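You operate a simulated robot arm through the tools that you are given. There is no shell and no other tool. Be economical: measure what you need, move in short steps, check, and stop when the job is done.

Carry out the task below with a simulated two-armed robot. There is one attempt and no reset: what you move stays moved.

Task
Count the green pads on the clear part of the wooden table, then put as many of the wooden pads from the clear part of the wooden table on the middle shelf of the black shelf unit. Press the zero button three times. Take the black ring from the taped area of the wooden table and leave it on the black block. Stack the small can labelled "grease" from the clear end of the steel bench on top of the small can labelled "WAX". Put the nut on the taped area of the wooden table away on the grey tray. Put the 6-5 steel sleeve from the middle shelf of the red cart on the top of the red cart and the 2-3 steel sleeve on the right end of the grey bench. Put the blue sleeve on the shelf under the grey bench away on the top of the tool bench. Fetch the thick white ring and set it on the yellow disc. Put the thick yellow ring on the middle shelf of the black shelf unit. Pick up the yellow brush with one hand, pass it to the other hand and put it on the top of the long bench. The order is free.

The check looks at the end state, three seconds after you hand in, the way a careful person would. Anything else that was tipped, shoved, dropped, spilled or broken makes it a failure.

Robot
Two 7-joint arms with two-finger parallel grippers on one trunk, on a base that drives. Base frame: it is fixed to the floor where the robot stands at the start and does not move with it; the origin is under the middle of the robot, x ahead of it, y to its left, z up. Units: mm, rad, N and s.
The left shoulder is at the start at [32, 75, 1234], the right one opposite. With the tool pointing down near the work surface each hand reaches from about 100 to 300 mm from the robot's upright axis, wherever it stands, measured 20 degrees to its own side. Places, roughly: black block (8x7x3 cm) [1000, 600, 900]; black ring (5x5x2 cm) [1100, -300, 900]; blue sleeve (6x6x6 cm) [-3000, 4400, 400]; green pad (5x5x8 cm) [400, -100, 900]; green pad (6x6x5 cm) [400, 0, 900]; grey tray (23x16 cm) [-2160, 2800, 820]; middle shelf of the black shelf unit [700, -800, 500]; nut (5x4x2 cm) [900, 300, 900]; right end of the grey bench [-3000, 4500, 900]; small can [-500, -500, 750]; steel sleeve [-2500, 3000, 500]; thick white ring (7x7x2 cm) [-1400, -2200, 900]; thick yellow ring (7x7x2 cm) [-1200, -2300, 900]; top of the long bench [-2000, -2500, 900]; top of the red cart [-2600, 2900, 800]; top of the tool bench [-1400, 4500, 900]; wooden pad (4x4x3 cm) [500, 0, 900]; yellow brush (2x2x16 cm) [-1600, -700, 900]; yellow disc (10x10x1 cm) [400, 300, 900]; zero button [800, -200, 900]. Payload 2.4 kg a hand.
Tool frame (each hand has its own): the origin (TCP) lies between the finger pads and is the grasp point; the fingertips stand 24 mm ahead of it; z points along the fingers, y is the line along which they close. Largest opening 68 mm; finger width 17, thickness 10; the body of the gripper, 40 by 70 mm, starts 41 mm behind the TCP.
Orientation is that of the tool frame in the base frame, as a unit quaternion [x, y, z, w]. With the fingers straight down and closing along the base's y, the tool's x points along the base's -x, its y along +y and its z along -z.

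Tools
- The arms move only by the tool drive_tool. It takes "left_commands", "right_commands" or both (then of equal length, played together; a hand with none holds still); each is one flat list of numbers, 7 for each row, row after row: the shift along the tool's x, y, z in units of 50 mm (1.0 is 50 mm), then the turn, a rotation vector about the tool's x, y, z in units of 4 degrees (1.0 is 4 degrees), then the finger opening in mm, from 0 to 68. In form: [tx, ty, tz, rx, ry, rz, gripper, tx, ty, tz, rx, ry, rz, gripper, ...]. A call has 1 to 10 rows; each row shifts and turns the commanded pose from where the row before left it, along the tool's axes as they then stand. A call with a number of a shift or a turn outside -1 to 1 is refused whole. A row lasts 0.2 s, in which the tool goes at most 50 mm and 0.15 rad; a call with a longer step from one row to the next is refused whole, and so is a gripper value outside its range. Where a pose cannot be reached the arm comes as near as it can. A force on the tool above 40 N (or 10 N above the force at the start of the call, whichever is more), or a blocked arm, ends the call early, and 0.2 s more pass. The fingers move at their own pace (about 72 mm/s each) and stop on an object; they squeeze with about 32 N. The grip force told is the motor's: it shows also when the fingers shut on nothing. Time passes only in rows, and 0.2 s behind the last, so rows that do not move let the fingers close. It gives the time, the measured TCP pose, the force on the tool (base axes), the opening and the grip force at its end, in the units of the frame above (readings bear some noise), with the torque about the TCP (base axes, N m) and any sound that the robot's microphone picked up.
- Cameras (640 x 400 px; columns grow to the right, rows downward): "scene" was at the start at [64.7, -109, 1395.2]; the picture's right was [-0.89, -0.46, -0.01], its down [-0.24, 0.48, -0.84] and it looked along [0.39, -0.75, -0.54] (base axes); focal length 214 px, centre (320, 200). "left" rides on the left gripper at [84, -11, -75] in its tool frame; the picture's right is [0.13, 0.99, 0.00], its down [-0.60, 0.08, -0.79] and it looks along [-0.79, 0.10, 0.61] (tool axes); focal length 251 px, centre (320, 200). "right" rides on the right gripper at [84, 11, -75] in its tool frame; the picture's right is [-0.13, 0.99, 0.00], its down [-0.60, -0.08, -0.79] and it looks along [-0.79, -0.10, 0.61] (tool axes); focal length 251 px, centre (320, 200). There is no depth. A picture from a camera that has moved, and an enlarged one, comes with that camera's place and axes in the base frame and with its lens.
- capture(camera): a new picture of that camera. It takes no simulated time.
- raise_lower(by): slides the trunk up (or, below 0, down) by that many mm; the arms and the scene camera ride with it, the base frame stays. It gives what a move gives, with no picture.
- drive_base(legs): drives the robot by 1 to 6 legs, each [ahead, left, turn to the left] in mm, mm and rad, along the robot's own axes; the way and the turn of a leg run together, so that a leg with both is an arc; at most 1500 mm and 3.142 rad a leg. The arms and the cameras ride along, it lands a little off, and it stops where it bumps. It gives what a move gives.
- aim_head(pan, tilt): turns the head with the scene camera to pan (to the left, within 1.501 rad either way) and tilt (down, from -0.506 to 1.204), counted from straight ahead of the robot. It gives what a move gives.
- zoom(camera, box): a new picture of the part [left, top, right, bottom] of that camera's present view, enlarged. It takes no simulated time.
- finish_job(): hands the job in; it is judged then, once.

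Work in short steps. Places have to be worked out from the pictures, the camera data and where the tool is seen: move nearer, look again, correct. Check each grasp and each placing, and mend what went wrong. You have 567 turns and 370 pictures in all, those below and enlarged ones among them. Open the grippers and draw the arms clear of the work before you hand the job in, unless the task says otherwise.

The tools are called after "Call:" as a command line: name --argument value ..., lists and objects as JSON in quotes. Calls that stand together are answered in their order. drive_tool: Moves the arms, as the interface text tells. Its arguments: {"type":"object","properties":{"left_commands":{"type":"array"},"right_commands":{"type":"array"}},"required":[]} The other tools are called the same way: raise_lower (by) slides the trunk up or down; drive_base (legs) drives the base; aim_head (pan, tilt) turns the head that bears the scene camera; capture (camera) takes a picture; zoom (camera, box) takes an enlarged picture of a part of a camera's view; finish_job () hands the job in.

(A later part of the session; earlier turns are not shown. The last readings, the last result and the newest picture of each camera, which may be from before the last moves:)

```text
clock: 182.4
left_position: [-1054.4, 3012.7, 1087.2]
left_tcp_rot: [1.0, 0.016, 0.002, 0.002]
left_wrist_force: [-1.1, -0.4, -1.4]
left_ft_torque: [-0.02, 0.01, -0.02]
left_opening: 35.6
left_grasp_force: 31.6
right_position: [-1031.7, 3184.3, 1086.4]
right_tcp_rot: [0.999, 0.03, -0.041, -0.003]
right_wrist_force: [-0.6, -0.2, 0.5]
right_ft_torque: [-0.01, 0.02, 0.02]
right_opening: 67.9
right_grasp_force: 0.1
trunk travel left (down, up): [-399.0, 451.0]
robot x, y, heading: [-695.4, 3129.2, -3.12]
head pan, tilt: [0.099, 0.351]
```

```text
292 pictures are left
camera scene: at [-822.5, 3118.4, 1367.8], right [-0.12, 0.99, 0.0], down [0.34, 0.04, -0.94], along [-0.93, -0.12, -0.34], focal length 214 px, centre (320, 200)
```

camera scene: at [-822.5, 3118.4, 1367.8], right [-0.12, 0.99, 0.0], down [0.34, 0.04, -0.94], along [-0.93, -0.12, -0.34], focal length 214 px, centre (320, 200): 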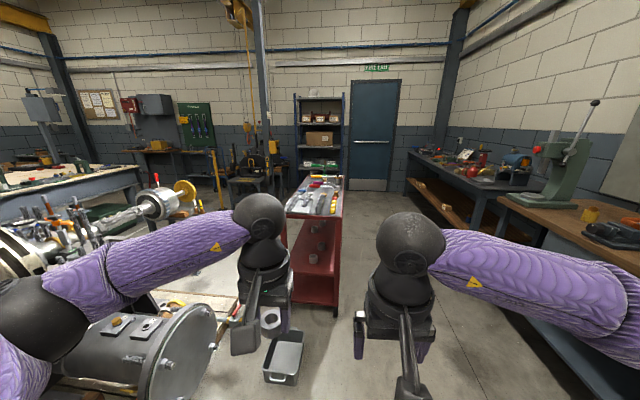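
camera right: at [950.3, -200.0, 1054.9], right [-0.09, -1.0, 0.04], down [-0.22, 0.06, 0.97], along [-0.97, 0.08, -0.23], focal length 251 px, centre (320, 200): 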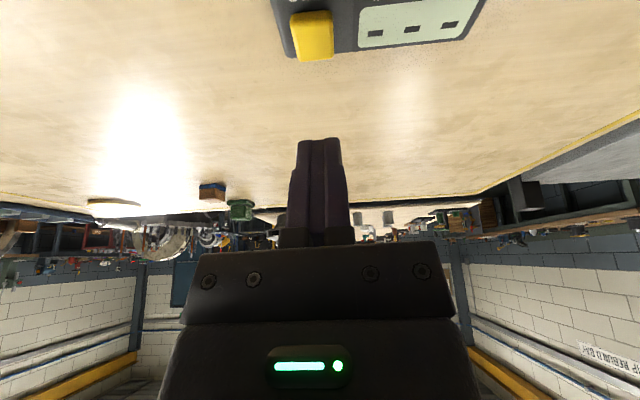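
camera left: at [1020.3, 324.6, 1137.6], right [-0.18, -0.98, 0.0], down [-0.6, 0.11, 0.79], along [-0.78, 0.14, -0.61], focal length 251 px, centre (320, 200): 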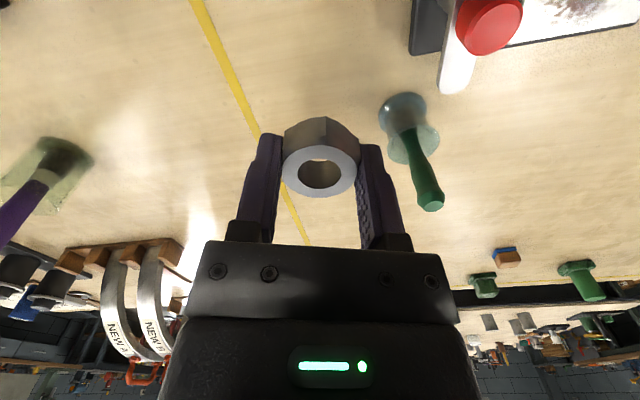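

Call:
zoom --camera "scene" --box '[220, 150, 380, 320]'

```text
2.35 times, centred on (300, 235) of scene
camera zoom: at [-822.5, 3118.4, 1367.8], right [-0.12, 0.99, 0.0], down [0.34, 0.04, -0.94], along [-0.93, -0.12, -0.34], focal length 505 px, centre (367, 118)
```

zoom: 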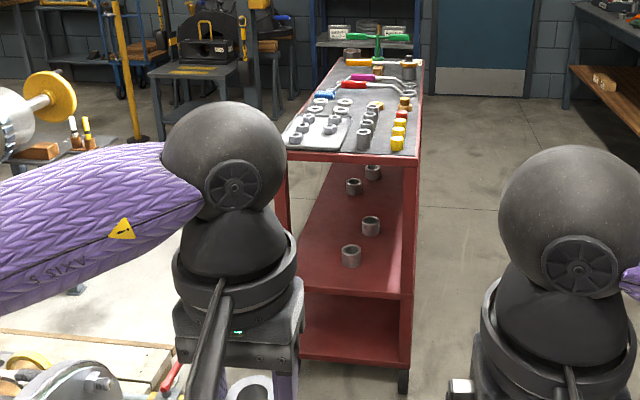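

Cart top near end x≈−2072, y 2716–3095; tray on its far-left. Approach from its +y long side.

Call:
drive_base --legs '[[0, -480, 0], [1480, 0, 0], [0, 0, 1.545]]'

Call:
aim_head --pan 0 --tilt 0.6

Call:
capture --camera "scene"

```text
clock: 196.1
left_position: [-2101.8, 3213.2, 1087.5]
left_tcp_rot: [0.703, 0.711, 0.001, -0.001]
left_wrist_force: [-0.4, 0.3, -1.0]
left_ft_torque: [-0.04, 0.03, 0.02]
left_opening: 35.5
left_grasp_force: 31.8
right_position: [-2272.6, 3240.2, 1087.4]
right_tcp_rot: [0.692, 0.721, -0.032, 0.025]
right_wrist_force: [0.4, 0.9, 0.1]
right_ft_torque: [-0.01, -0.01, 0.01]
right_opening: 67.6
right_grasp_force: 0.1
trunk travel left (down, up): [-399.0, 451.0]
robot x, y, heading: [-2213.0, 3573.0, -1.567]
head pan, tilt: [0.099, 0.351]
```

```text
clock: 196.9
left_position: [-2101.6, 3213.9, 1087.0]
left_tcp_rot: [0.702, 0.712, 0.002, 0.0]
left_wrist_force: [-0.2, 0.3, -1.9]
left_ft_torque: [0.0, 0.0, -0.02]
left_opening: 35.4
left_grasp_force: 32.3
right_position: [-2272.9, 3240.3, 1086.6]
right_tcp_rot: [0.692, 0.72, -0.032, 0.025]
right_wrist_force: [0.1, 0.1, -0.7]
right_ft_torque: [0.02, 0.01, 0.0]
right_opening: 68.3
right_grasp_force: 0.1
trunk travel left (down, up): [-399.0, 451.0]
robot x, y, heading: [-2209.6, 3574.0, -1.564]
head pan, tilt: [0.0, 0.6]
```

```text
290 pictures are left
camera scene: at [-2214.3, 3454.8, 1345.1], right [-1.0, -0.01, 0.0], down [0.0, 0.56, -0.83], along [0.0, -0.83, -0.56], focal length 214 px, centre (320, 200)
```

scene: 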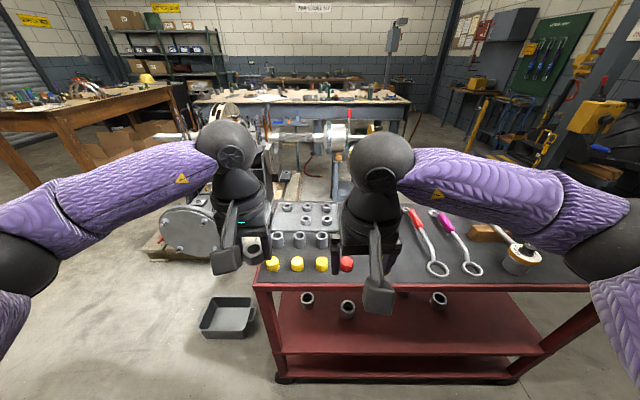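

Call:
zoom --camera "scene" --box '[240, 180, 380, 290]'

Call:
zoom --camera "scene" --box '[250, 270, 500, 400]'

```text
3.64 times, centred on (310, 235) of scene
camera zoom: at [-2214.3, 3454.8, 1345.1], right [-1.0, -0.01, 0.0], down [0.0, 0.56, -0.83], along [0.0, -0.83, -0.56], focal length 780 px, centre (356, 73)
```

zoom: 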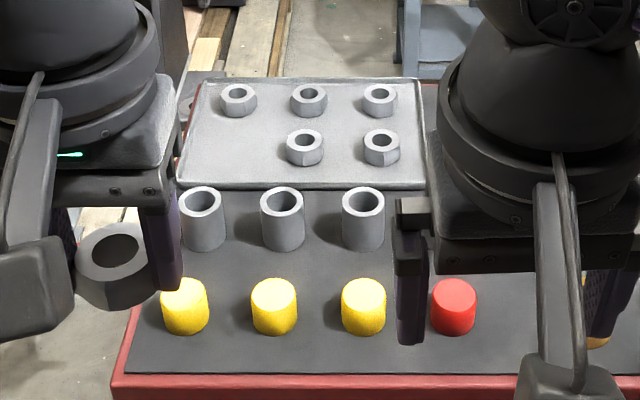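

```text
2.56 times, centred on (375, 335) of scene
camera zoom: at [-2214.3, 3454.8, 1345.1], right [-1.0, -0.01, 0.0], down [0.0, 0.56, -0.83], along [0.0, -0.83, -0.56], focal length 549 px, centre (179, -146)
```

zoom: 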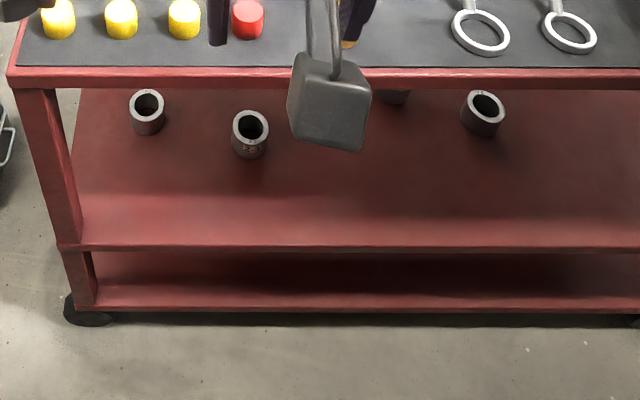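

The tray has one empty slot, front-left, ≈(−2087,2812). Drive forward 265, lower trunk 120, and look with the left camera.

Call:
drive_base --legs '[[265, 0, 0]]'

Call:
raise_lower --by -110

Call:
drive_tool --left_commands '[-0.9, 0, 0, 0, 0, 0, 20, -0.9, 0, 0, 0, 0, 0, 20, 0, 0, 0, 0, 0, 0, 20]'

Call:
capture --camera "left"

Call:
aim_head --pan 0 --tilt 1.1

Call:
capture --camera "scene"

```text
clock: 198.8
left_position: [-2100.2, 2961.1, 1085.4]
left_tcp_rot: [0.702, 0.712, 0.001, -0.001]
left_wrist_force: [1.0, -0.8, -0.7]
left_ft_torque: [0.0, -0.01, 0.02]
left_opening: 35.3
left_grasp_force: 31.9
right_position: [-2271.8, 2988.8, 1086.7]
right_tcp_rot: [0.692, 0.72, -0.031, 0.025]
right_wrist_force: [0.0, 0.7, -0.3]
right_ft_torque: [0.0, 0.01, 0.01]
right_opening: 67.9
right_grasp_force: 0.1
trunk travel left (down, up): [-399.0, 451.0]
robot x, y, heading: [-2213.1, 3320.3, -1.563]
head pan, tilt: [0.0, 0.6]
stopped in leg 1: the robot was blocked; the commanded pose is now the measured one
```

```text
clock: 200.3
left_position: [-2100.4, 2962.1, 976.3]
left_tcp_rot: [0.703, 0.711, 0.001, 0.001]
left_wrist_force: [0.0, 0.1, -1.5]
left_ft_torque: [-0.02, 0.02, -0.02]
left_opening: 35.4
left_grasp_force: 32.2
right_position: [-2271.7, 2988.7, 977.0]
right_tcp_rot: [0.692, 0.721, -0.033, 0.026]
right_wrist_force: [-0.8, 0.2, 0.2]
right_ft_torque: [-0.03, 0.01, -0.01]
right_opening: 68.1
right_grasp_force: 0.0
trunk travel left (down, up): [-289.0, 561.0]
robot x, y, heading: [-2212.1, 3325.2, -1.567]
head pan, tilt: [0.0, 0.6]
```

```text
clock: 201.1
left_position: [-2097.7, 2871.2, 975.6]
left_tcp_rot: [0.704, 0.711, 0.002, 0.0]
left_wrist_force: [0.0, 0.3, -1.1]
left_ft_torque: [-0.01, 0.0, -0.02]
left_opening: 35.6
left_grasp_force: 31.5
right_position: [-2271.7, 2988.2, 975.7]
right_tcp_rot: [0.692, 0.72, -0.031, 0.026]
right_wrist_force: [-0.3, 0.5, 0.4]
right_ft_torque: [0.01, -0.01, -0.02]
right_opening: 68.0
right_grasp_force: 0.0
trunk travel left (down, up): [-289.0, 561.0]
robot x, y, heading: [-2211.9, 3323.5, -1.564]
head pan, tilt: [0.0, 0.6]
```

```text
287 pictures are left
camera left: at [-2110.6, 2955.3, 1049.9], right [0.99, 0.14, 0.0], down [0.08, -0.61, 0.79], along [0.11, -0.78, -0.61], focal length 251 px, centre (320, 200)
```

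left: 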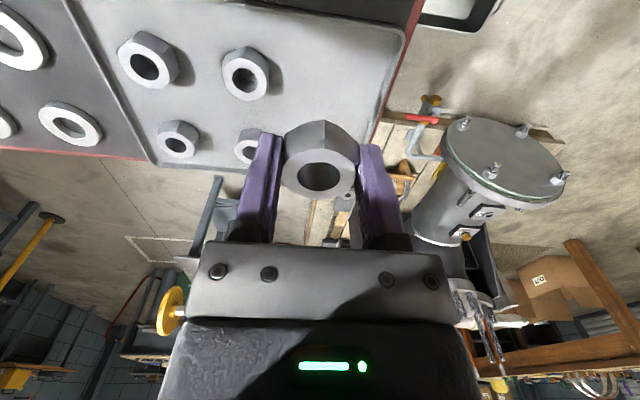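

```text
clock: 202.0
left_position: [-2098.3, 2873.6, 975.2]
left_tcp_rot: [0.703, 0.712, 0.003, -0.001]
left_wrist_force: [0.1, 0.6, -0.9]
left_ft_torque: [-0.01, 0.01, 0.0]
left_opening: 35.4
left_grasp_force: 31.7
right_position: [-2273.1, 2988.8, 976.3]
right_tcp_rot: [0.692, 0.721, -0.031, 0.026]
right_wrist_force: [-0.1, 0.5, 0.1]
right_ft_torque: [0.01, 0.02, 0.02]
right_opening: 67.8
right_grasp_force: 0.0
trunk travel left (down, up): [-289.0, 561.0]
robot x, y, heading: [-2210.3, 3323.4, -1.565]
head pan, tilt: [0.0, 1.1]
```

```text
286 pictures are left
camera scene: at [-2213.0, 3208.7, 1195.4], right [-1.0, 0.0, 0.0], down [0.0, 0.89, -0.45], along [0.0, -0.45, -0.89], focal length 214 px, centre (320, 200)
```

scene: 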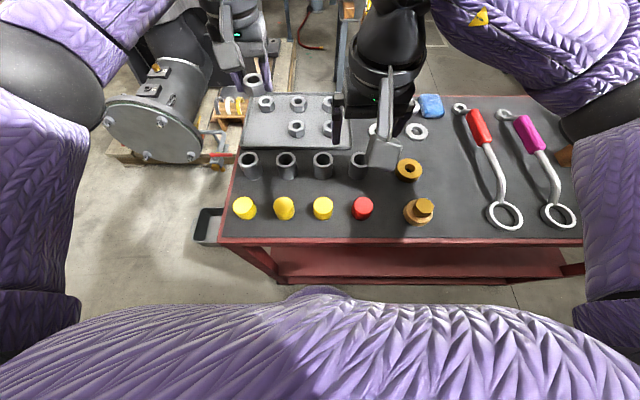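

Empty slot ≈(−2079,2838). Move over it and descend to z≈870.

Call:
drive_tool --left_commands '[-0.68, 0.38, 0, 0, 0, 0, 20, 0, 0, 0.7, 0, 0, 0, 20, 0, 0, 0.7, 0, 0, 0, 20, 0, 0, 0.6, 0, 0, 0, 20, 0, 0, 0, 0, 0, 0, 20]'

Call:
capture --camera "left"

Call:
capture --camera "scene"

```text
clock: 203.2
left_position: [-2079.4, 2837.5, 875.0]
left_tcp_rot: [0.703, 0.711, 0.002, 0.0]
left_wrist_force: [-0.2, 0.1, -1.2]
left_ft_torque: [0.02, -0.01, -0.01]
left_opening: 35.1
left_grasp_force: 31.8
right_position: [-2272.4, 2989.0, 976.4]
right_tcp_rot: [0.692, 0.72, -0.032, 0.026]
right_wrist_force: [-0.1, -0.4, -0.2]
right_ft_torque: [-0.04, 0.0, 0.01]
right_opening: 68.1
right_grasp_force: 0.2
trunk travel left (down, up): [-289.0, 561.0]
robot x, y, heading: [-2209.1, 3321.5, -1.563]
head pan, tilt: [0.0, 1.1]
```

```text
285 pictures are left
camera left: at [-2092.6, 2922.0, 950.7], right [0.99, 0.14, 0.0], down [0.08, -0.61, 0.79], along [0.11, -0.78, -0.61], focal length 251 px, centre (320, 200)
```

left: 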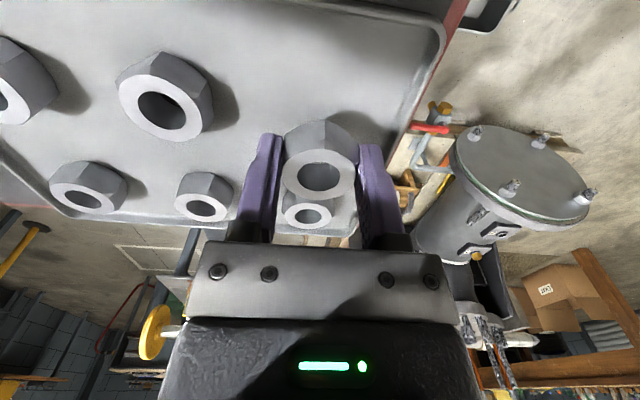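

```text
284 pictures are left
camera scene: at [-2213.0, 3208.7, 1195.3], right [-1.0, 0.0, 0.0], down [0.0, 0.89, -0.45], along [0.0, -0.45, -0.89], focal length 214 px, centre (320, 200)
```

scene: 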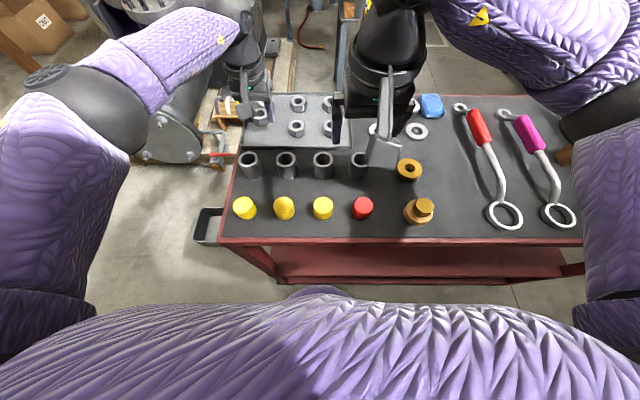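

Slot is clear. Lower slowly until contact.

Call:
drive_tool --left_commands '[0, 0, 0.3, 0, 0, 0, 20, 0, 0, 0.15, 0, 0, 0, 20, 0, 0, 0.1, 0, 0, 0, 20, 0, 0, 0, 0, 0, 0, 20]'

```text
clock: 204.2
left_position: [-2079.8, 2839.3, 851.3]
left_tcp_rot: [0.703, 0.711, 0.0, 0.001]
left_wrist_force: [2.6, -6.8, 24.3]
left_ft_torque: [0.02, -0.01, -0.08]
left_opening: 35.4
left_grasp_force: 31.8
right_position: [-2272.0, 2990.1, 977.4]
right_tcp_rot: [0.692, 0.72, -0.032, 0.026]
right_wrist_force: [-0.2, -0.6, 0.0]
right_ft_torque: [0.0, 0.01, 0.04]
right_opening: 67.8
right_grasp_force: 0.0
trunk travel left (down, up): [-289.0, 561.0]
robot x, y, heading: [-2209.4, 3323.0, -1.568]
head pan, tilt: [0.0, 1.1]
```

Contact. Release and rise.

Call:
drive_tool --left_commands '[0, 0, -0.04, 0, 0, 0, 20, 0, 0, 0, 0, 0, 0, 44, 0, 0, 0, 0, 0, 0, 50, 0, 0, -0.5, 0, 0, 0, 50, 0, 0, -1, 0, 0, 0, 50, 0, 0, -1, 0, 0, 0, 50]'

Call:
capture --camera "left"

```text
clock: 205.6
left_position: [-2081.0, 2837.7, 979.0]
left_tcp_rot: [0.703, 0.711, 0.001, -0.002]
left_wrist_force: [-1.2, 0.3, -0.5]
left_ft_torque: [-0.01, 0.03, 0.02]
left_opening: 50.0
left_grasp_force: 0.0
right_position: [-2271.2, 2988.5, 977.0]
right_tcp_rot: [0.693, 0.72, -0.031, 0.025]
right_wrist_force: [0.2, 0.8, -0.7]
right_ft_torque: [-0.02, -0.01, 0.07]
right_opening: 68.0
right_grasp_force: 0.1
trunk travel left (down, up): [-289.0, 561.0]
robot x, y, heading: [-2212.1, 3321.9, -1.563]
head pan, tilt: [0.0, 1.1]
```

```text
283 pictures are left
camera left: at [-2094.0, 2921.2, 1053.6], right [0.99, 0.14, 0.0], down [0.08, -0.61, 0.79], along [0.11, -0.78, -0.61], focal length 251 px, centre (320, 200)
```

left: 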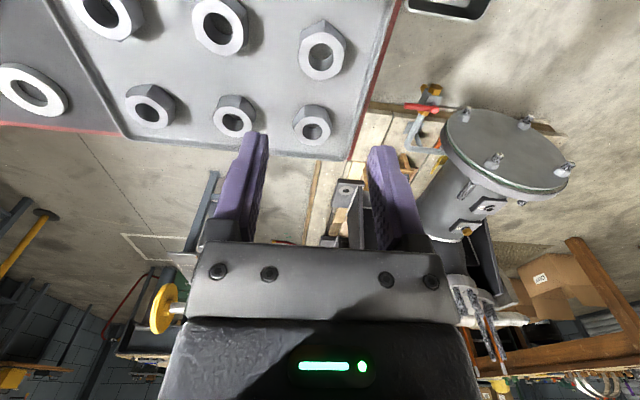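

Nut is in the tray slot. Back off 320 mm, lower the trunk and inspect sleeves on the middle shelf.

Call:
drive_base --legs '[[-330, 0, 0]]'

Call:
raise_lower --by -200

Call:
aim_head --pan 0 --tilt 0.6

Call:
capture --camera "scene"

```text
clock: 207.8
left_position: [-2085.0, 3170.9, 977.5]
left_tcp_rot: [0.705, 0.709, 0.002, 0.0]
left_wrist_force: [1.1, -0.3, 0.1]
left_ft_torque: [-0.01, 0.04, 0.01]
left_opening: 49.8
left_grasp_force: 0.0
right_position: [-2273.7, 3323.3, 975.8]
right_tcp_rot: [0.694, 0.719, -0.031, 0.025]
right_wrist_force: [0.3, -0.2, 0.9]
right_ft_torque: [-0.03, -0.01, 0.01]
right_opening: 67.8
right_grasp_force: 0.1
trunk travel left (down, up): [-289.0, 561.0]
robot x, y, heading: [-2213.4, 3658.1, -1.571]
head pan, tilt: [0.0, 1.1]
```

```text
clock: 210.0
left_position: [-2082.8, 3169.7, 778.5]
left_tcp_rot: [0.705, 0.709, 0.001, 0.0]
left_wrist_force: [0.1, -0.6, 0.2]
left_ft_torque: [0.01, -0.01, -0.01]
left_opening: 49.9
left_grasp_force: 0.0
right_position: [-2272.8, 3323.2, 777.5]
right_tcp_rot: [0.695, 0.718, -0.031, 0.025]
right_wrist_force: [-0.8, -0.9, 0.0]
right_ft_torque: [-0.01, -0.02, -0.01]
right_opening: 68.2
right_grasp_force: 0.0
trunk travel left (down, up): [-89.0, 761.0]
robot x, y, heading: [-2210.3, 3655.4, -1.569]
head pan, tilt: [0.0, 1.1]
```

```text
clock: 210.9
left_position: [-2084.7, 3170.8, 776.6]
left_tcp_rot: [0.705, 0.709, 0.002, 0.0]
left_wrist_force: [-0.2, 0.8, 0.6]
left_ft_torque: [0.02, -0.03, 0.05]
left_opening: 50.2
left_grasp_force: 0.1
right_position: [-2273.1, 3324.3, 776.8]
right_tcp_rot: [0.694, 0.719, -0.032, 0.025]
right_wrist_force: [0.5, -0.7, 0.1]
right_ft_torque: [-0.02, -0.02, 0.02]
right_opening: 68.2
right_grasp_force: 0.0
trunk travel left (down, up): [-89.0, 761.0]
robot x, y, heading: [-2209.6, 3653.8, -1.569]
head pan, tilt: [0.0, 0.6]
```

```text
282 pictures are left
camera scene: at [-2214.4, 3461.9, 1029.1], right [-1.0, 0.0, 0.0], down [0.0, 0.57, -0.82], along [0.0, -0.82, -0.57], focal length 214 px, centre (320, 200)
```

scene: 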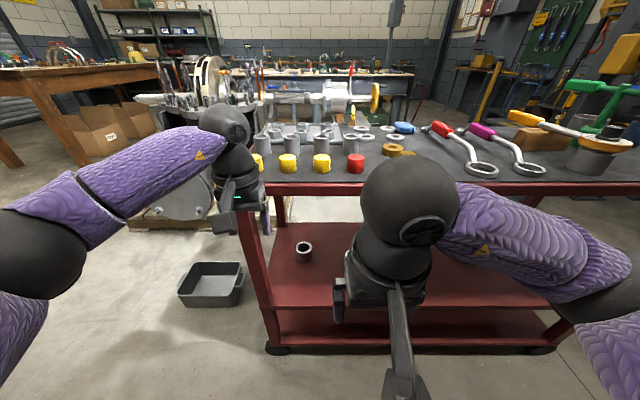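

Move the right hand aside to see the shelf.

Call:
drive_tool --right_commands '[0, -1, 0, 0, 0, 0, 68, 0, -1, 0, 0, 0, 0, 68, 0, -1, 0, 0, 0, 0, 68, 0, -1, 0, 0, 0, 0, 68]'

Call:
raise_lower --by -80

Call:
zoom --camera "scene" --box '[250, 190, 490, 340]'

```text
clock: 211.9
left_position: [-2083.4, 3170.4, 777.4]
left_tcp_rot: [0.705, 0.71, 0.003, 0.0]
left_wrist_force: [0.5, 0.1, -0.3]
left_ft_torque: [-0.01, 0.01, 0.0]
left_opening: 50.2
left_grasp_force: 0.2
right_position: [-2472.8, 3316.0, 779.6]
right_tcp_rot: [0.694, 0.719, -0.032, 0.025]
right_wrist_force: [0.0, -1.1, -0.5]
right_ft_torque: [-0.02, 0.0, 0.01]
right_opening: 68.0
right_grasp_force: 0.1
trunk travel left (down, up): [-89.0, 761.0]
robot x, y, heading: [-2212.6, 3657.9, -1.567]
head pan, tilt: [0.0, 0.6]
```

```text
clock: 213.1
left_position: [-2083.9, 3169.5, 698.1]
left_tcp_rot: [0.705, 0.709, 0.002, 0.0]
left_wrist_force: [0.1, 0.5, -0.3]
left_ft_torque: [0.01, -0.01, -0.03]
left_opening: 49.9
left_grasp_force: 0.0
right_position: [-2475.0, 3315.9, 698.6]
right_tcp_rot: [0.695, 0.718, -0.033, 0.025]
right_wrist_force: [-0.5, -0.4, 0.2]
right_ft_torque: [0.05, 0.0, -0.01]
right_opening: 67.9
right_grasp_force: 0.2
trunk travel left (down, up): [-9.0, 841.0]
robot x, y, heading: [-2209.4, 3654.2, -1.575]
head pan, tilt: [0.0, 0.6]
```

```text
2.67 times, centred on (370, 265) of scene
camera zoom: at [-2214.5, 3432.8, 945.5], right [-1.0, 0.0, 0.0], down [0.0, 0.57, -0.82], along [0.0, -0.82, -0.57], focal length 572 px, centre (187, 27)
```

zoom: 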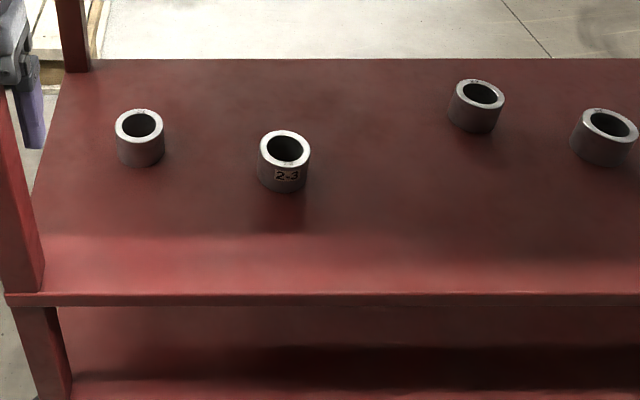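

The second sleeve reads 2-3. Zoom in for other labels.

Call:
zoom --camera "scene" --box '[285, 220, 325, 260]'

Call:
zoom --camera "scene" --box '[410, 210, 500, 260]'

```text
10.00 times, centred on (305, 240) of scene
camera zoom: at [-2214.5, 3432.8, 945.5], right [-1.0, 0.0, 0.0], down [0.0, 0.57, -0.82], along [0.0, -0.82, -0.57], focal length 2145 px, centre (470, -200)
```

zoom: 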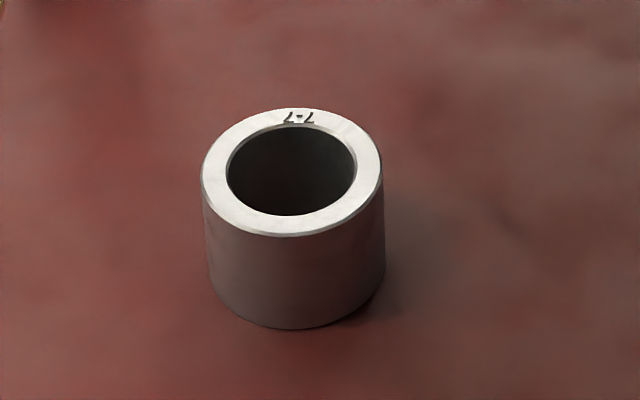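

```text
7.11 times, centred on (455, 235) of scene
camera zoom: at [-2214.5, 3432.8, 945.5], right [-1.0, 0.0, 0.0], down [0.0, 0.57, -0.82], along [0.0, -0.82, -0.57], focal length 1525 px, centre (-640, -49)
```

zoom: 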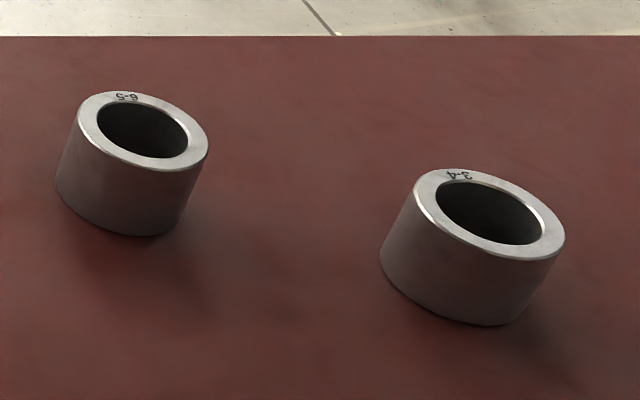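

Call:
zoom --camera "scene" --box '[418, 218, 442, 233]'

Call:
zoom --camera "scene" --box '[464, 229, 488, 244]'

```text
16.00 times, centred on (430, 226) of scene
camera zoom: at [-2214.5, 3432.8, 945.5], right [-1.0, 0.0, 0.0], down [0.0, 0.57, -0.82], along [0.0, -0.82, -0.57], focal length 3432 px, centre (-1440, -208)
```

zoom: 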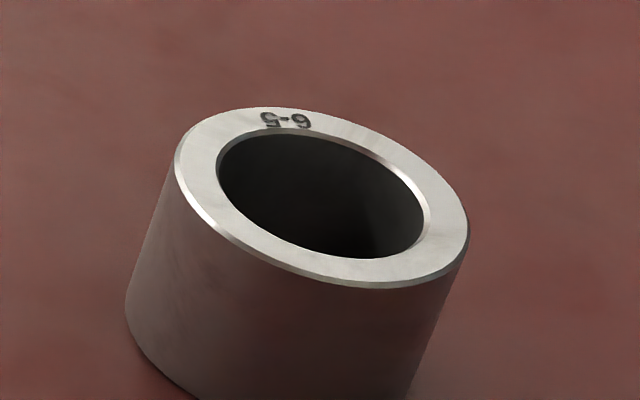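

```text
16.00 times, centred on (476, 236) of scene
camera zoom: at [-2214.5, 3432.8, 945.5], right [-1.0, 0.0, 0.0], down [0.0, 0.57, -0.82], along [0.0, -0.82, -0.57], focal length 3432 px, centre (-2176, -384)
```

zoom: 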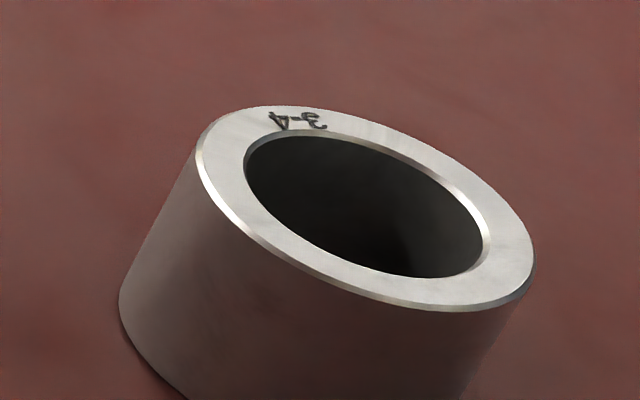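

6-5 is the third sleeve (≈x −2620,y 2835), 2-3 the second (≈−2338,2930); shelf z≈365. Shift robot right 270, then tilt both tools 45°.

Call:
drive_base --legs '[[0, -270, 0]]'

Call:
drive_tool --left_commands '[0, 0, 0, 0, -1, 0, 68, 0, 0, 0, 0, -1, 0, 68, 0, 0, 0, 0, -1, 0, 68, 0, 0, 0, 0, -1, 0, 68, 0, 0, 0, 0, -1, 0, 68, 0, 0, 0, 0, -1, 0, 68, 0, 0, 0, 0, -1, 0, 68, 0, 0, 0, 0, -1, 0, 68, 0, 0, 0, 0, -1, 0, 68, 0, 0, 0, 0, -1, 0, 68]' --right_commands '[-1, 0, 0, 0, 0, 0, 68, -1, 0, 0, 0, 0, 0, 68, 0, 0.6, 0, 0, -1, 0, 68, 0, 0.6, 0, 0, -1, 0, 68, 0, 0.5, 0, 0, -1, 0, 68, 0, 0, 0, 0, -1, 0, 68, 0, 0, 0, 0, -1, 0, 68, 0, 0, 0, 0, -1, 0, 68, 0, 0, 0, 0, -1, 0, 68, 0, 0, 0, 0, -1, 0, 68]'

Call:
capture --camera "scene"

```text
clock: 215.0
left_position: [-2358.8, 3170.6, 698.1]
left_tcp_rot: [0.706, 0.708, 0.002, 0.0]
left_wrist_force: [0.5, -0.6, 0.7]
left_ft_torque: [-0.03, 0.0, 0.01]
left_opening: 50.0
left_grasp_force: 0.1
right_position: [-2748.0, 3317.3, 698.2]
right_tcp_rot: [0.695, 0.718, -0.032, 0.026]
right_wrist_force: [-0.7, 0.4, -0.2]
right_ft_torque: [0.02, -0.02, 0.0]
right_opening: 68.2
right_grasp_force: 0.1
trunk travel left (down, up): [-9.0, 841.0]
robot x, y, heading: [-2483.6, 3657.5, -1.571]
head pan, tilt: [0.0, 0.6]
```

```text
clock: 217.2
left_position: [-2359.7, 3170.2, 698.5]
left_tcp_rot: [0.663, 0.666, -0.24, 0.243]
left_wrist_force: [0.1, -0.4, -0.6]
left_ft_torque: [-0.01, -0.02, -0.01]
left_opening: 68.2
left_grasp_force: 0.0
right_position: [-2659.3, 3219.8, 705.0]
right_tcp_rot: [0.66, 0.683, -0.222, 0.223]
right_wrist_force: [-0.1, -0.2, -0.7]
right_ft_torque: [-0.01, 0.04, 0.0]
right_opening: 68.0
right_grasp_force: 0.1
trunk travel left (down, up): [-9.0, 841.0]
robot x, y, heading: [-2485.6, 3653.7, -1.576]
head pan, tilt: [0.0, 0.6]
```

```text
276 pictures are left
camera scene: at [-2487.8, 3433.2, 945.5], right [-1.0, 0.0, 0.0], down [0.0, 0.57, -0.82], along [0.0, -0.82, -0.57], focal length 214 px, centre (320, 200)
```

scene: 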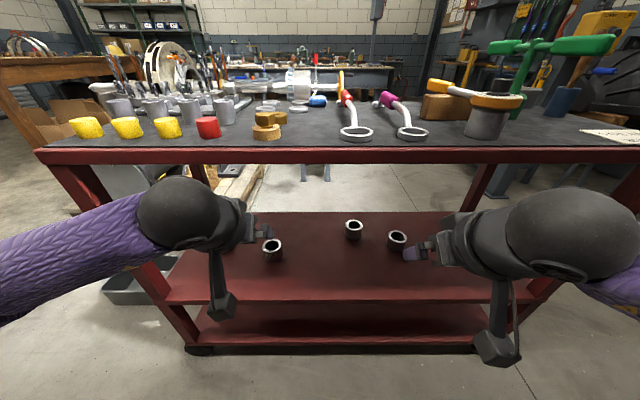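

Lower both hands ~130 mm in front of the cart, then check.

Call:
drive_tool --left_commands '[0.64, 0.3, 0.7, 0, 0, 0, 68, 0.64, 0.3, 0.7, 0, 0, 0, 68, 0.5, 0, 0.6, 0, 0, 0, 68]' --right_commands '[0.64, 0.3, 0.7, 0, 0, 0, 68, 0.64, 0.3, 0.7, 0, 0, 0, 68, 0.5, 0, 0.6, 0, 0, 0, 68]'

Call:
drive_base --legs '[[200, 0, 0]]'

Call:
capture --camera "scene"

Call:
capture --camera "left"

Call:
capture --camera "right"

```text
clock: 218.0
left_position: [-2328.0, 3174.4, 564.1]
left_tcp_rot: [0.664, 0.665, -0.24, 0.242]
left_wrist_force: [-0.2, 1.2, -0.1]
left_ft_torque: [-0.01, 0.02, 0.0]
left_opening: 68.2
left_grasp_force: 0.0
right_position: [-2632.9, 3231.0, 568.4]
right_tcp_rot: [0.659, 0.683, -0.222, 0.223]
right_wrist_force: [-0.9, 0.3, -0.8]
right_ft_torque: [0.0, 0.02, 0.01]
right_opening: 68.0
right_grasp_force: 0.0
trunk travel left (down, up): [-9.0, 841.0]
robot x, y, heading: [-2488.7, 3657.0, -1.571]
head pan, tilt: [0.0, 0.6]
```

```text
clock: 219.6
left_position: [-2328.9, 2974.7, 565.3]
left_tcp_rot: [0.664, 0.666, -0.239, 0.242]
left_wrist_force: [0.6, -0.6, -0.1]
left_ft_torque: [0.01, 0.01, -0.02]
left_opening: 67.9
left_grasp_force: 0.0
right_position: [-2635.2, 3032.0, 569.0]
right_tcp_rot: [0.66, 0.682, -0.222, 0.223]
right_wrist_force: [-0.3, 0.2, 0.3]
right_ft_torque: [0.03, 0.0, 0.0]
right_opening: 68.0
right_grasp_force: 0.1
trunk travel left (down, up): [-9.0, 841.0]
robot x, y, heading: [-2486.3, 3455.0, -1.578]
head pan, tilt: [0.0, 0.6]
```

```text
275 pictures are left
camera scene: at [-2488.9, 3233.7, 945.5], right [-1.0, 0.0, 0.0], down [0.0, 0.57, -0.82], along [0.0, -0.82, -0.57], focal length 214 px, centre (320, 200)
```

scene: 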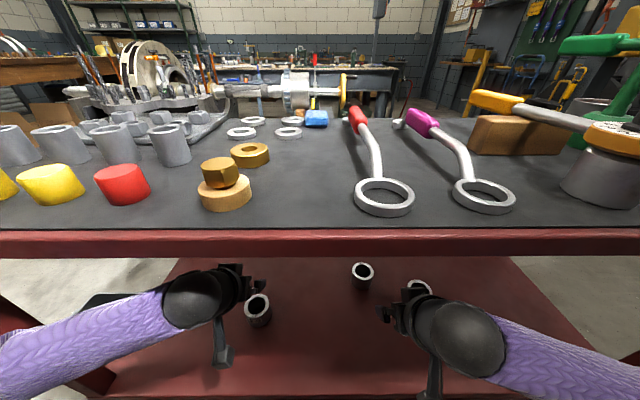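

```text
274 pictures are left
camera left: at [-2341.3, 3087.6, 568.8], right [0.99, 0.1, -0.08], down [0.08, 0.04, 1.0], along [0.1, -0.99, 0.04], focal length 251 px, centre (320, 200)
```

left: 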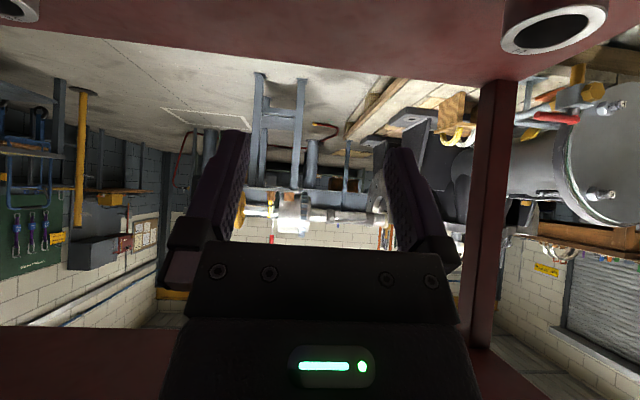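

```text
273 pictures are left
camera right: at [-2627.7, 3144.8, 579.0], right [0.99, -0.07, 0.07], down [-0.07, -0.01, 1.0], along [-0.07, -1.0, -0.02], focal length 251 px, centre (320, 200)
```

right: 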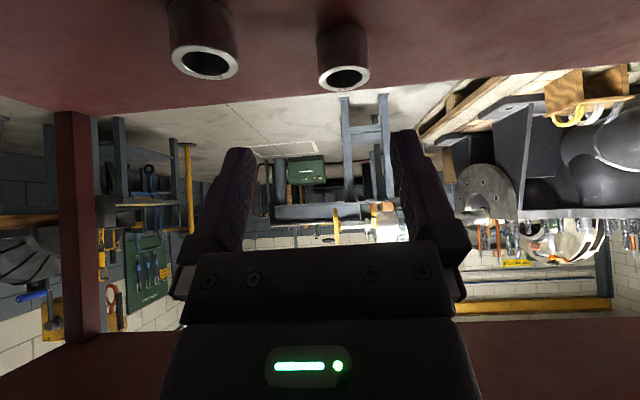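

6-5 centre ≈(−2612,2838,400). 2-3 is hidden under the left camera; back the base 80 mm to see it precisely.

Call:
drive_base --legs '[[-90, 0, 0]]'

Call:
capture --camera "left"

```text
clock: 220.7
left_position: [-2329.3, 3064.7, 565.2]
left_tcp_rot: [0.663, 0.666, -0.239, 0.243]
left_wrist_force: [-0.9, 0.0, 0.9]
left_ft_torque: [-0.02, 0.01, 0.02]
left_opening: 68.0
left_grasp_force: 0.1
right_position: [-2634.4, 3120.0, 569.3]
right_tcp_rot: [0.66, 0.682, -0.222, 0.222]
right_wrist_force: [-0.1, -0.1, -0.6]
right_ft_torque: [0.03, 0.01, 0.02]
right_opening: 68.0
right_grasp_force: 0.1
trunk travel left (down, up): [-9.0, 841.0]
robot x, y, heading: [-2486.5, 3547.6, -1.575]
head pan, tilt: [0.0, 0.6]
```

```text
272 pictures are left
camera left: at [-2340.5, 3176.5, 568.7], right [0.99, 0.1, -0.08], down [0.08, 0.04, 1.0], along [0.11, -0.99, 0.04], focal length 251 px, centre (320, 200)
```

left: 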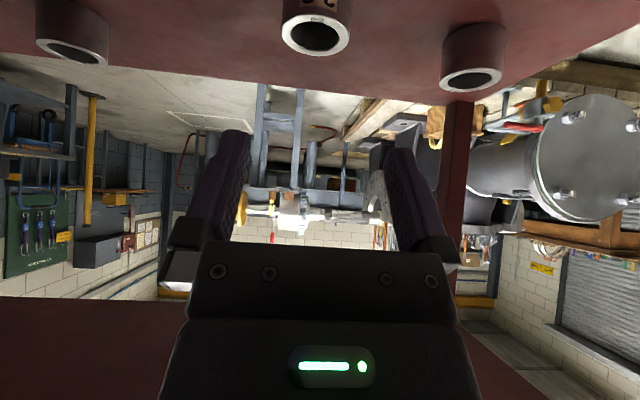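

2-3 at ≈(−2330,2934). Drive forward 127 mm and lower the left hand vertically to z≈470, check.

Call:
drive_base --legs '[[127, 0, 0]]'

Call:
drive_tool --left_commands '[0.6, 0, 0.72, 0, 0, 0, 68, 0.6, 0, 0.72, 0, 0, 0, 68, 0, 0, 0, 0, 0, 0, 68]'

Call:
zoom --camera "scene" --box '[160, 240, 420, 400]'

Call:
capture --camera "left"

```text
clock: 221.9
left_position: [-2330.8, 2938.5, 565.3]
left_tcp_rot: [0.664, 0.666, -0.239, 0.241]
left_wrist_force: [-0.4, -0.1, 0.3]
left_ft_torque: [0.01, 0.02, 0.02]
left_opening: 68.1
left_grasp_force: 0.0
right_position: [-2635.8, 2995.4, 568.8]
right_tcp_rot: [0.661, 0.682, -0.223, 0.222]
right_wrist_force: [1.1, 0.3, 0.5]
right_ft_torque: [-0.01, 0.0, -0.02]
right_opening: 68.0
right_grasp_force: 0.1
trunk travel left (down, up): [-9.0, 841.0]
robot x, y, heading: [-2487.1, 3420.3, -1.579]
head pan, tilt: [0.0, 0.6]
```

```text
clock: 222.7
left_position: [-2332.1, 2939.1, 473.8]
left_tcp_rot: [0.664, 0.666, -0.239, 0.242]
left_wrist_force: [0.3, 0.2, -0.2]
left_ft_torque: [0.0, -0.02, 0.03]
left_opening: 68.0
left_grasp_force: 0.1
right_position: [-2635.0, 2995.1, 569.5]
right_tcp_rot: [0.66, 0.682, -0.223, 0.222]
right_wrist_force: [0.2, -0.1, 0.0]
right_ft_torque: [-0.01, 0.02, 0.01]
right_opening: 68.0
right_grasp_force: 0.1
trunk travel left (down, up): [-9.0, 841.0]
robot x, y, heading: [-2489.8, 3420.8, -1.576]
head pan, tilt: [0.0, 0.6]
```

```text
2.46 times, centred on (290, 320) of scene
camera zoom: at [-2489.2, 3197.3, 945.5], right [-1.0, 0.01, 0.0], down [0.0, 0.57, -0.82], along [0.0, -0.82, -0.57], focal length 528 px, centre (394, -95)
```

zoom: 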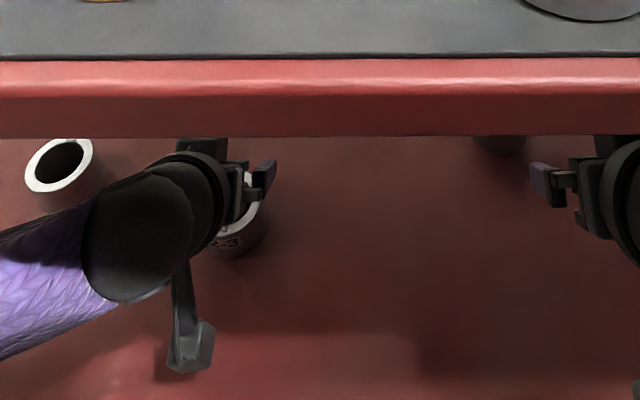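

```text
270 pictures are left
camera left: at [-2343.9, 3051.8, 476.8], right [0.99, 0.1, -0.08], down [0.08, 0.04, 1.0], along [0.1, -0.99, 0.04], focal length 251 px, centre (320, 200)
```

left: 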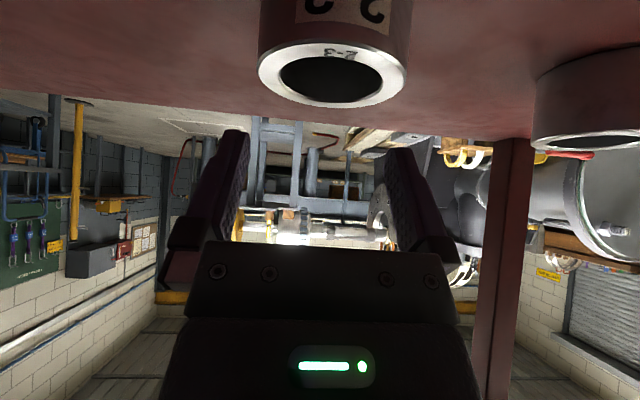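

Need the sleeve's diameter more precisely; zoom in.

Call:
zoom --camera "left" --box '[230, 0, 430, 125]'

```text
3.20 times, centred on (330, 62) of left
camera zoom: at [-2343.9, 3051.8, 476.8], right [0.99, 0.1, -0.08], down [0.08, 0.04, 1.0], along [0.1, -0.99, 0.04], focal length 805 px, centre (288, 640)
```

zoom: 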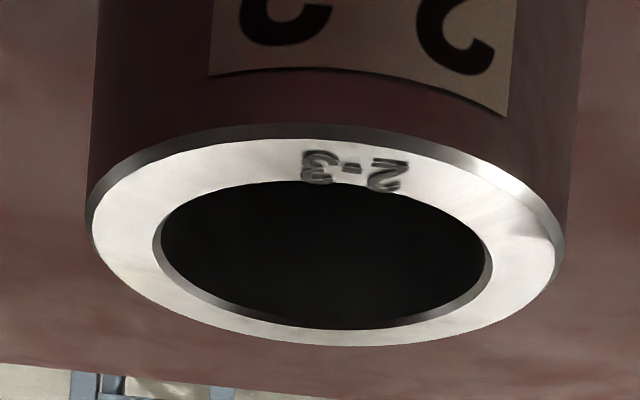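

Call:
drive_tool --left_commands '[-0.5, 0, -0.6, 0, 0, 0, 68, 0, 0, 0, 0, 0, 0, 68, 0, 0, 0, 0, 0, 0, 68]'

Call:
zoom --camera "left" --box '[230, 0, 430, 125]'

```text
clock: 223.5
left_position: [-2331.2, 2938.4, 511.9]
left_tcp_rot: [0.664, 0.665, -0.24, 0.242]
left_wrist_force: [0.7, 0.1, 0.1]
left_ft_torque: [-0.01, -0.01, -0.04]
left_opening: 67.8
left_grasp_force: 0.0
right_position: [-2634.8, 2995.9, 569.0]
right_tcp_rot: [0.661, 0.682, -0.222, 0.222]
right_wrist_force: [-0.3, -0.5, -0.8]
right_ft_torque: [0.0, -0.01, -0.01]
right_opening: 68.1
right_grasp_force: 0.1
trunk travel left (down, up): [-9.0, 841.0]
robot x, y, heading: [-2482.2, 3419.2, -1.576]
head pan, tilt: [0.0, 0.6]
```

```text
3.20 times, centred on (330, 62) of left
camera zoom: at [-2343.5, 3052.0, 516.5], right [0.99, 0.1, -0.08], down [0.08, 0.04, 1.0], along [0.1, -0.99, 0.04], focal length 805 px, centre (288, 640)
```

zoom: 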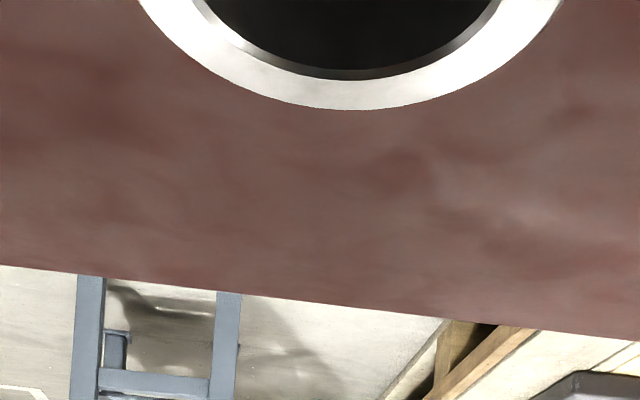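

Diameter ≈61 mm, centre ≈(−2332,2943), rim z≈431 — fits the 68 mm opening. Adjust and descend to z≈420.

Call:
drive_tool --left_commands '[0.12, -0.02, -0.1, 0, 0, 0, 68, 0.5, 0, 0.6, 0, 0, 0, 68, 0.35, 0, 0.42, 0, 0, 0, 68, 0, 0, 0, 0, 0, 0, 68]'

Call:
capture --camera "left"

```text
clock: 224.5
left_position: [-2321.8, 2942.1, 461.2]
left_tcp_rot: [0.665, 0.665, -0.24, 0.24]
left_wrist_force: [-0.2, -0.9, -0.3]
left_ft_torque: [0.0, 0.04, 0.04]
left_opening: 67.9
left_grasp_force: 0.0
left hand out of reach, approached as far as the arm can: row 3
right_position: [-2634.9, 2995.1, 569.5]
right_tcp_rot: [0.66, 0.682, -0.222, 0.222]
right_wrist_force: [0.0, -0.6, -0.1]
right_ft_torque: [0.0, -0.01, 0.02]
right_opening: 67.9
right_grasp_force: 0.0
trunk travel left (down, up): [-9.0, 841.0]
robot x, y, heading: [-2484.0, 3420.8, -1.579]
head pan, tilt: [0.0, 0.6]
```

```text
267 pictures are left
camera left: at [-2334.1, 3054.2, 466.0], right [0.99, 0.1, -0.08], down [0.08, 0.04, 1.0], along [0.1, -0.99, 0.03], focal length 251 px, centre (320, 200)
```

left: 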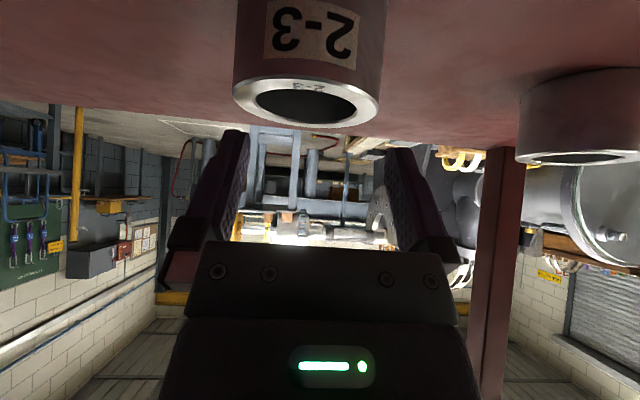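

Out of reach at that depth; bring the base 65 mm nearer while pulling the hand back equally.

Call:
drive_tool --left_commands '[-0.3, 0, -0.4, 0, 0, 0, 68, 0.5, 0, -0.42, 0, 0, 0, 68, 0.5, 0, -0.42, 0, 0, 0, 68]' --right_commands '[0.5, 0, -0.42, 0, 0, 0, 68, 0.5, 0, -0.42, 0, 0, 0, 68, 0, 0, 0, 0, 0, 0, 68]'

Call:
drive_base --legs '[[65, 0, 0]]'

Call:
drive_tool --left_commands '[0, 0, 0, 0, 0, 0, 68]'

Call:
capture --camera "scene"

```text
clock: 225.3
left_position: [-2321.0, 2965.1, 485.9]
left_tcp_rot: [0.664, 0.666, -0.24, 0.242]
left_wrist_force: [-0.3, 0.2, 0.4]
left_ft_torque: [-0.01, 0.0, -0.01]
left_opening: 68.0
left_grasp_force: 0.1
left hand out of reach, approached as far as the arm can: row 2, 3
right_position: [-2635.3, 3039.9, 568.2]
right_tcp_rot: [0.661, 0.682, -0.222, 0.222]
right_wrist_force: [-0.4, 0.1, 0.4]
right_ft_torque: [0.0, -0.02, -0.01]
right_opening: 68.0
right_grasp_force: 0.0
right hand out of reach, approached as far as the arm can: row 2
trunk travel left (down, up): [-9.0, 841.0]
robot x, y, heading: [-2484.3, 3421.1, -1.582]
head pan, tilt: [0.0, 0.6]
```

```text
clock: 226.3
left_position: [-2321.5, 2898.2, 486.1]
left_tcp_rot: [0.665, 0.665, -0.24, 0.242]
left_wrist_force: [-0.5, 1.3, -0.2]
left_ft_torque: [-0.01, -0.05, -0.03]
left_opening: 68.2
left_grasp_force: 0.0
right_position: [-2635.7, 2973.2, 568.6]
right_tcp_rot: [0.661, 0.682, -0.223, 0.223]
right_wrist_force: [-0.6, 0.0, 0.4]
right_ft_torque: [0.01, 0.02, 0.02]
right_opening: 68.1
right_grasp_force: 0.1
trunk travel left (down, up): [-9.0, 841.0]
robot x, y, heading: [-2484.4, 3357.1, -1.575]
head pan, tilt: [0.0, 0.6]
```

```text
clock: 226.7
left_position: [-2321.3, 2899.6, 484.9]
left_tcp_rot: [0.665, 0.664, -0.24, 0.242]
left_wrist_force: [-0.4, -0.5, 0.6]
left_ft_torque: [0.02, 0.0, 0.01]
left_opening: 68.1
left_grasp_force: 0.0
right_position: [-2636.2, 2973.5, 568.4]
right_tcp_rot: [0.661, 0.682, -0.223, 0.222]
right_wrist_force: [0.3, 0.4, 0.5]
right_ft_torque: [0.02, 0.01, -0.03]
right_opening: 68.1
right_grasp_force: 0.1
trunk travel left (down, up): [-9.0, 841.0]
robot x, y, heading: [-2488.0, 3356.4, -1.583]
head pan, tilt: [0.0, 0.6]
```

```text
266 pictures are left
camera scene: at [-2489.8, 3131.7, 945.5], right [-1.0, 0.01, 0.0], down [0.0, 0.57, -0.82], along [-0.01, -0.82, -0.57], focal length 214 px, centre (320, 200)
```

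scene: 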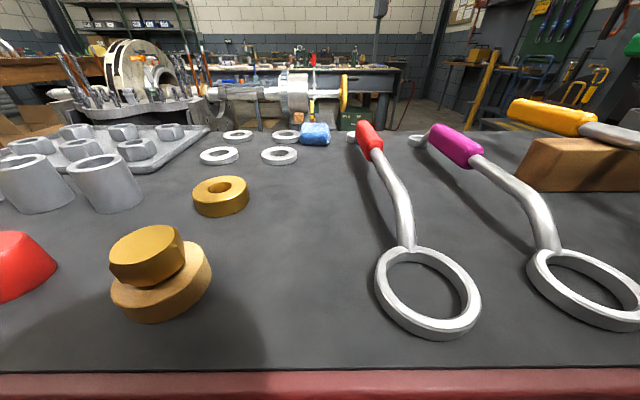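

It's a near limit: the hand must be farther ahead of the body when low. Back the base 135 mm and reach out instead.

Call:
drive_base --legs '[[-135, 0, 0]]'

Call:
drive_tool --left_commands '[-0.7, -0.1, 0.58, 0, 0, 0, 68, -0.55, -0.1, 0.45, 0, 0, 0, 68, 0, 0, 0, 0, 0, 0, 68]'

Call:
capture --camera "left"

```text
clock: 228.0
left_position: [-2320.2, 3034.1, 485.5]
left_tcp_rot: [0.664, 0.666, -0.24, 0.242]
left_wrist_force: [-0.3, 0.1, -0.2]
left_ft_torque: [-0.02, 0.01, -0.01]
left_opening: 68.2
left_grasp_force: 0.1
right_position: [-2634.7, 3108.1, 568.4]
right_tcp_rot: [0.66, 0.683, -0.222, 0.221]
right_wrist_force: [0.6, 0.2, -0.6]
right_ft_torque: [0.0, 0.0, -0.01]
right_opening: 67.8
right_grasp_force: 0.1
trunk travel left (down, up): [-9.0, 841.0]
robot x, y, heading: [-2487.8, 3492.7, -1.574]
head pan, tilt: [0.0, 0.6]
```

```text
clock: 228.8
left_position: [-2331.0, 2953.9, 486.2]
left_tcp_rot: [0.665, 0.665, -0.24, 0.24]
left_wrist_force: [0.3, -0.2, -0.7]
left_ft_torque: [0.02, 0.02, 0.01]
left_opening: 67.8
left_grasp_force: 0.1
right_position: [-2634.6, 3109.9, 568.1]
right_tcp_rot: [0.66, 0.682, -0.223, 0.222]
right_wrist_force: [0.1, 0.4, -0.3]
right_ft_torque: [0.02, 0.04, 0.02]
right_opening: 68.1
right_grasp_force: 0.0
trunk travel left (down, up): [-9.0, 841.0]
robot x, y, heading: [-2484.7, 3486.3, -1.577]
head pan, tilt: [0.0, 0.6]
```

```text
265 pictures are left
camera left: at [-2342.0, 3065.5, 490.1], right [0.99, 0.1, -0.08], down [0.08, 0.04, 1.0], along [0.1, -0.99, 0.04], focal length 251 px, centre (320, 200)
```

left: 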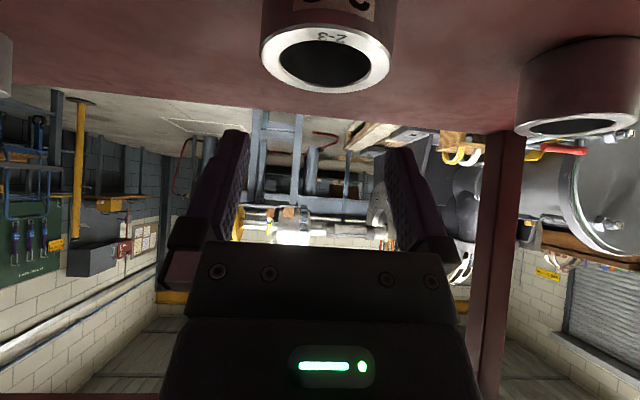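

Centre ≈(−2332.5,2942). Trim and descend to z≈420.

Call:
drive_tool --left_commands '[-0.1, -0.03, 0.09, 0, 0, 0, 68, 0.43, 0, 0.5, 0, 0, 0, 68, 0.2, 0, 0.24, 0, 0, 0, 68, 0, 0, 0, 0, 0, 0, 68]'

Call:
capture --camera "left"

```text
clock: 229.8
left_position: [-2331.7, 2946.5, 436.8]
left_tcp_rot: [0.664, 0.666, -0.239, 0.242]
left_wrist_force: [-0.2, -0.3, 0.0]
left_ft_torque: [-0.02, -0.04, 0.01]
left_opening: 68.0
left_grasp_force: 0.1
right_position: [-2635.2, 3109.1, 567.7]
right_tcp_rot: [0.66, 0.683, -0.221, 0.222]
right_wrist_force: [0.1, -0.5, 0.2]
right_ft_torque: [-0.02, 0.0, 0.01]
right_opening: 67.8
right_grasp_force: 0.0
trunk travel left (down, up): [-9.0, 841.0]
robot x, y, heading: [-2483.6, 3488.5, -1.575]
head pan, tilt: [0.0, 0.6]
```

```text
264 pictures are left
camera left: at [-2343.1, 3058.9, 441.1], right [0.99, 0.1, -0.08], down [0.08, 0.04, 1.0], along [0.1, -0.99, 0.03], focal length 251 px, centre (320, 200)
```

left: 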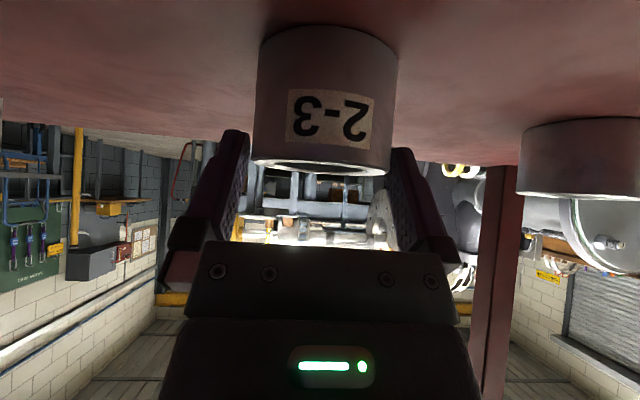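

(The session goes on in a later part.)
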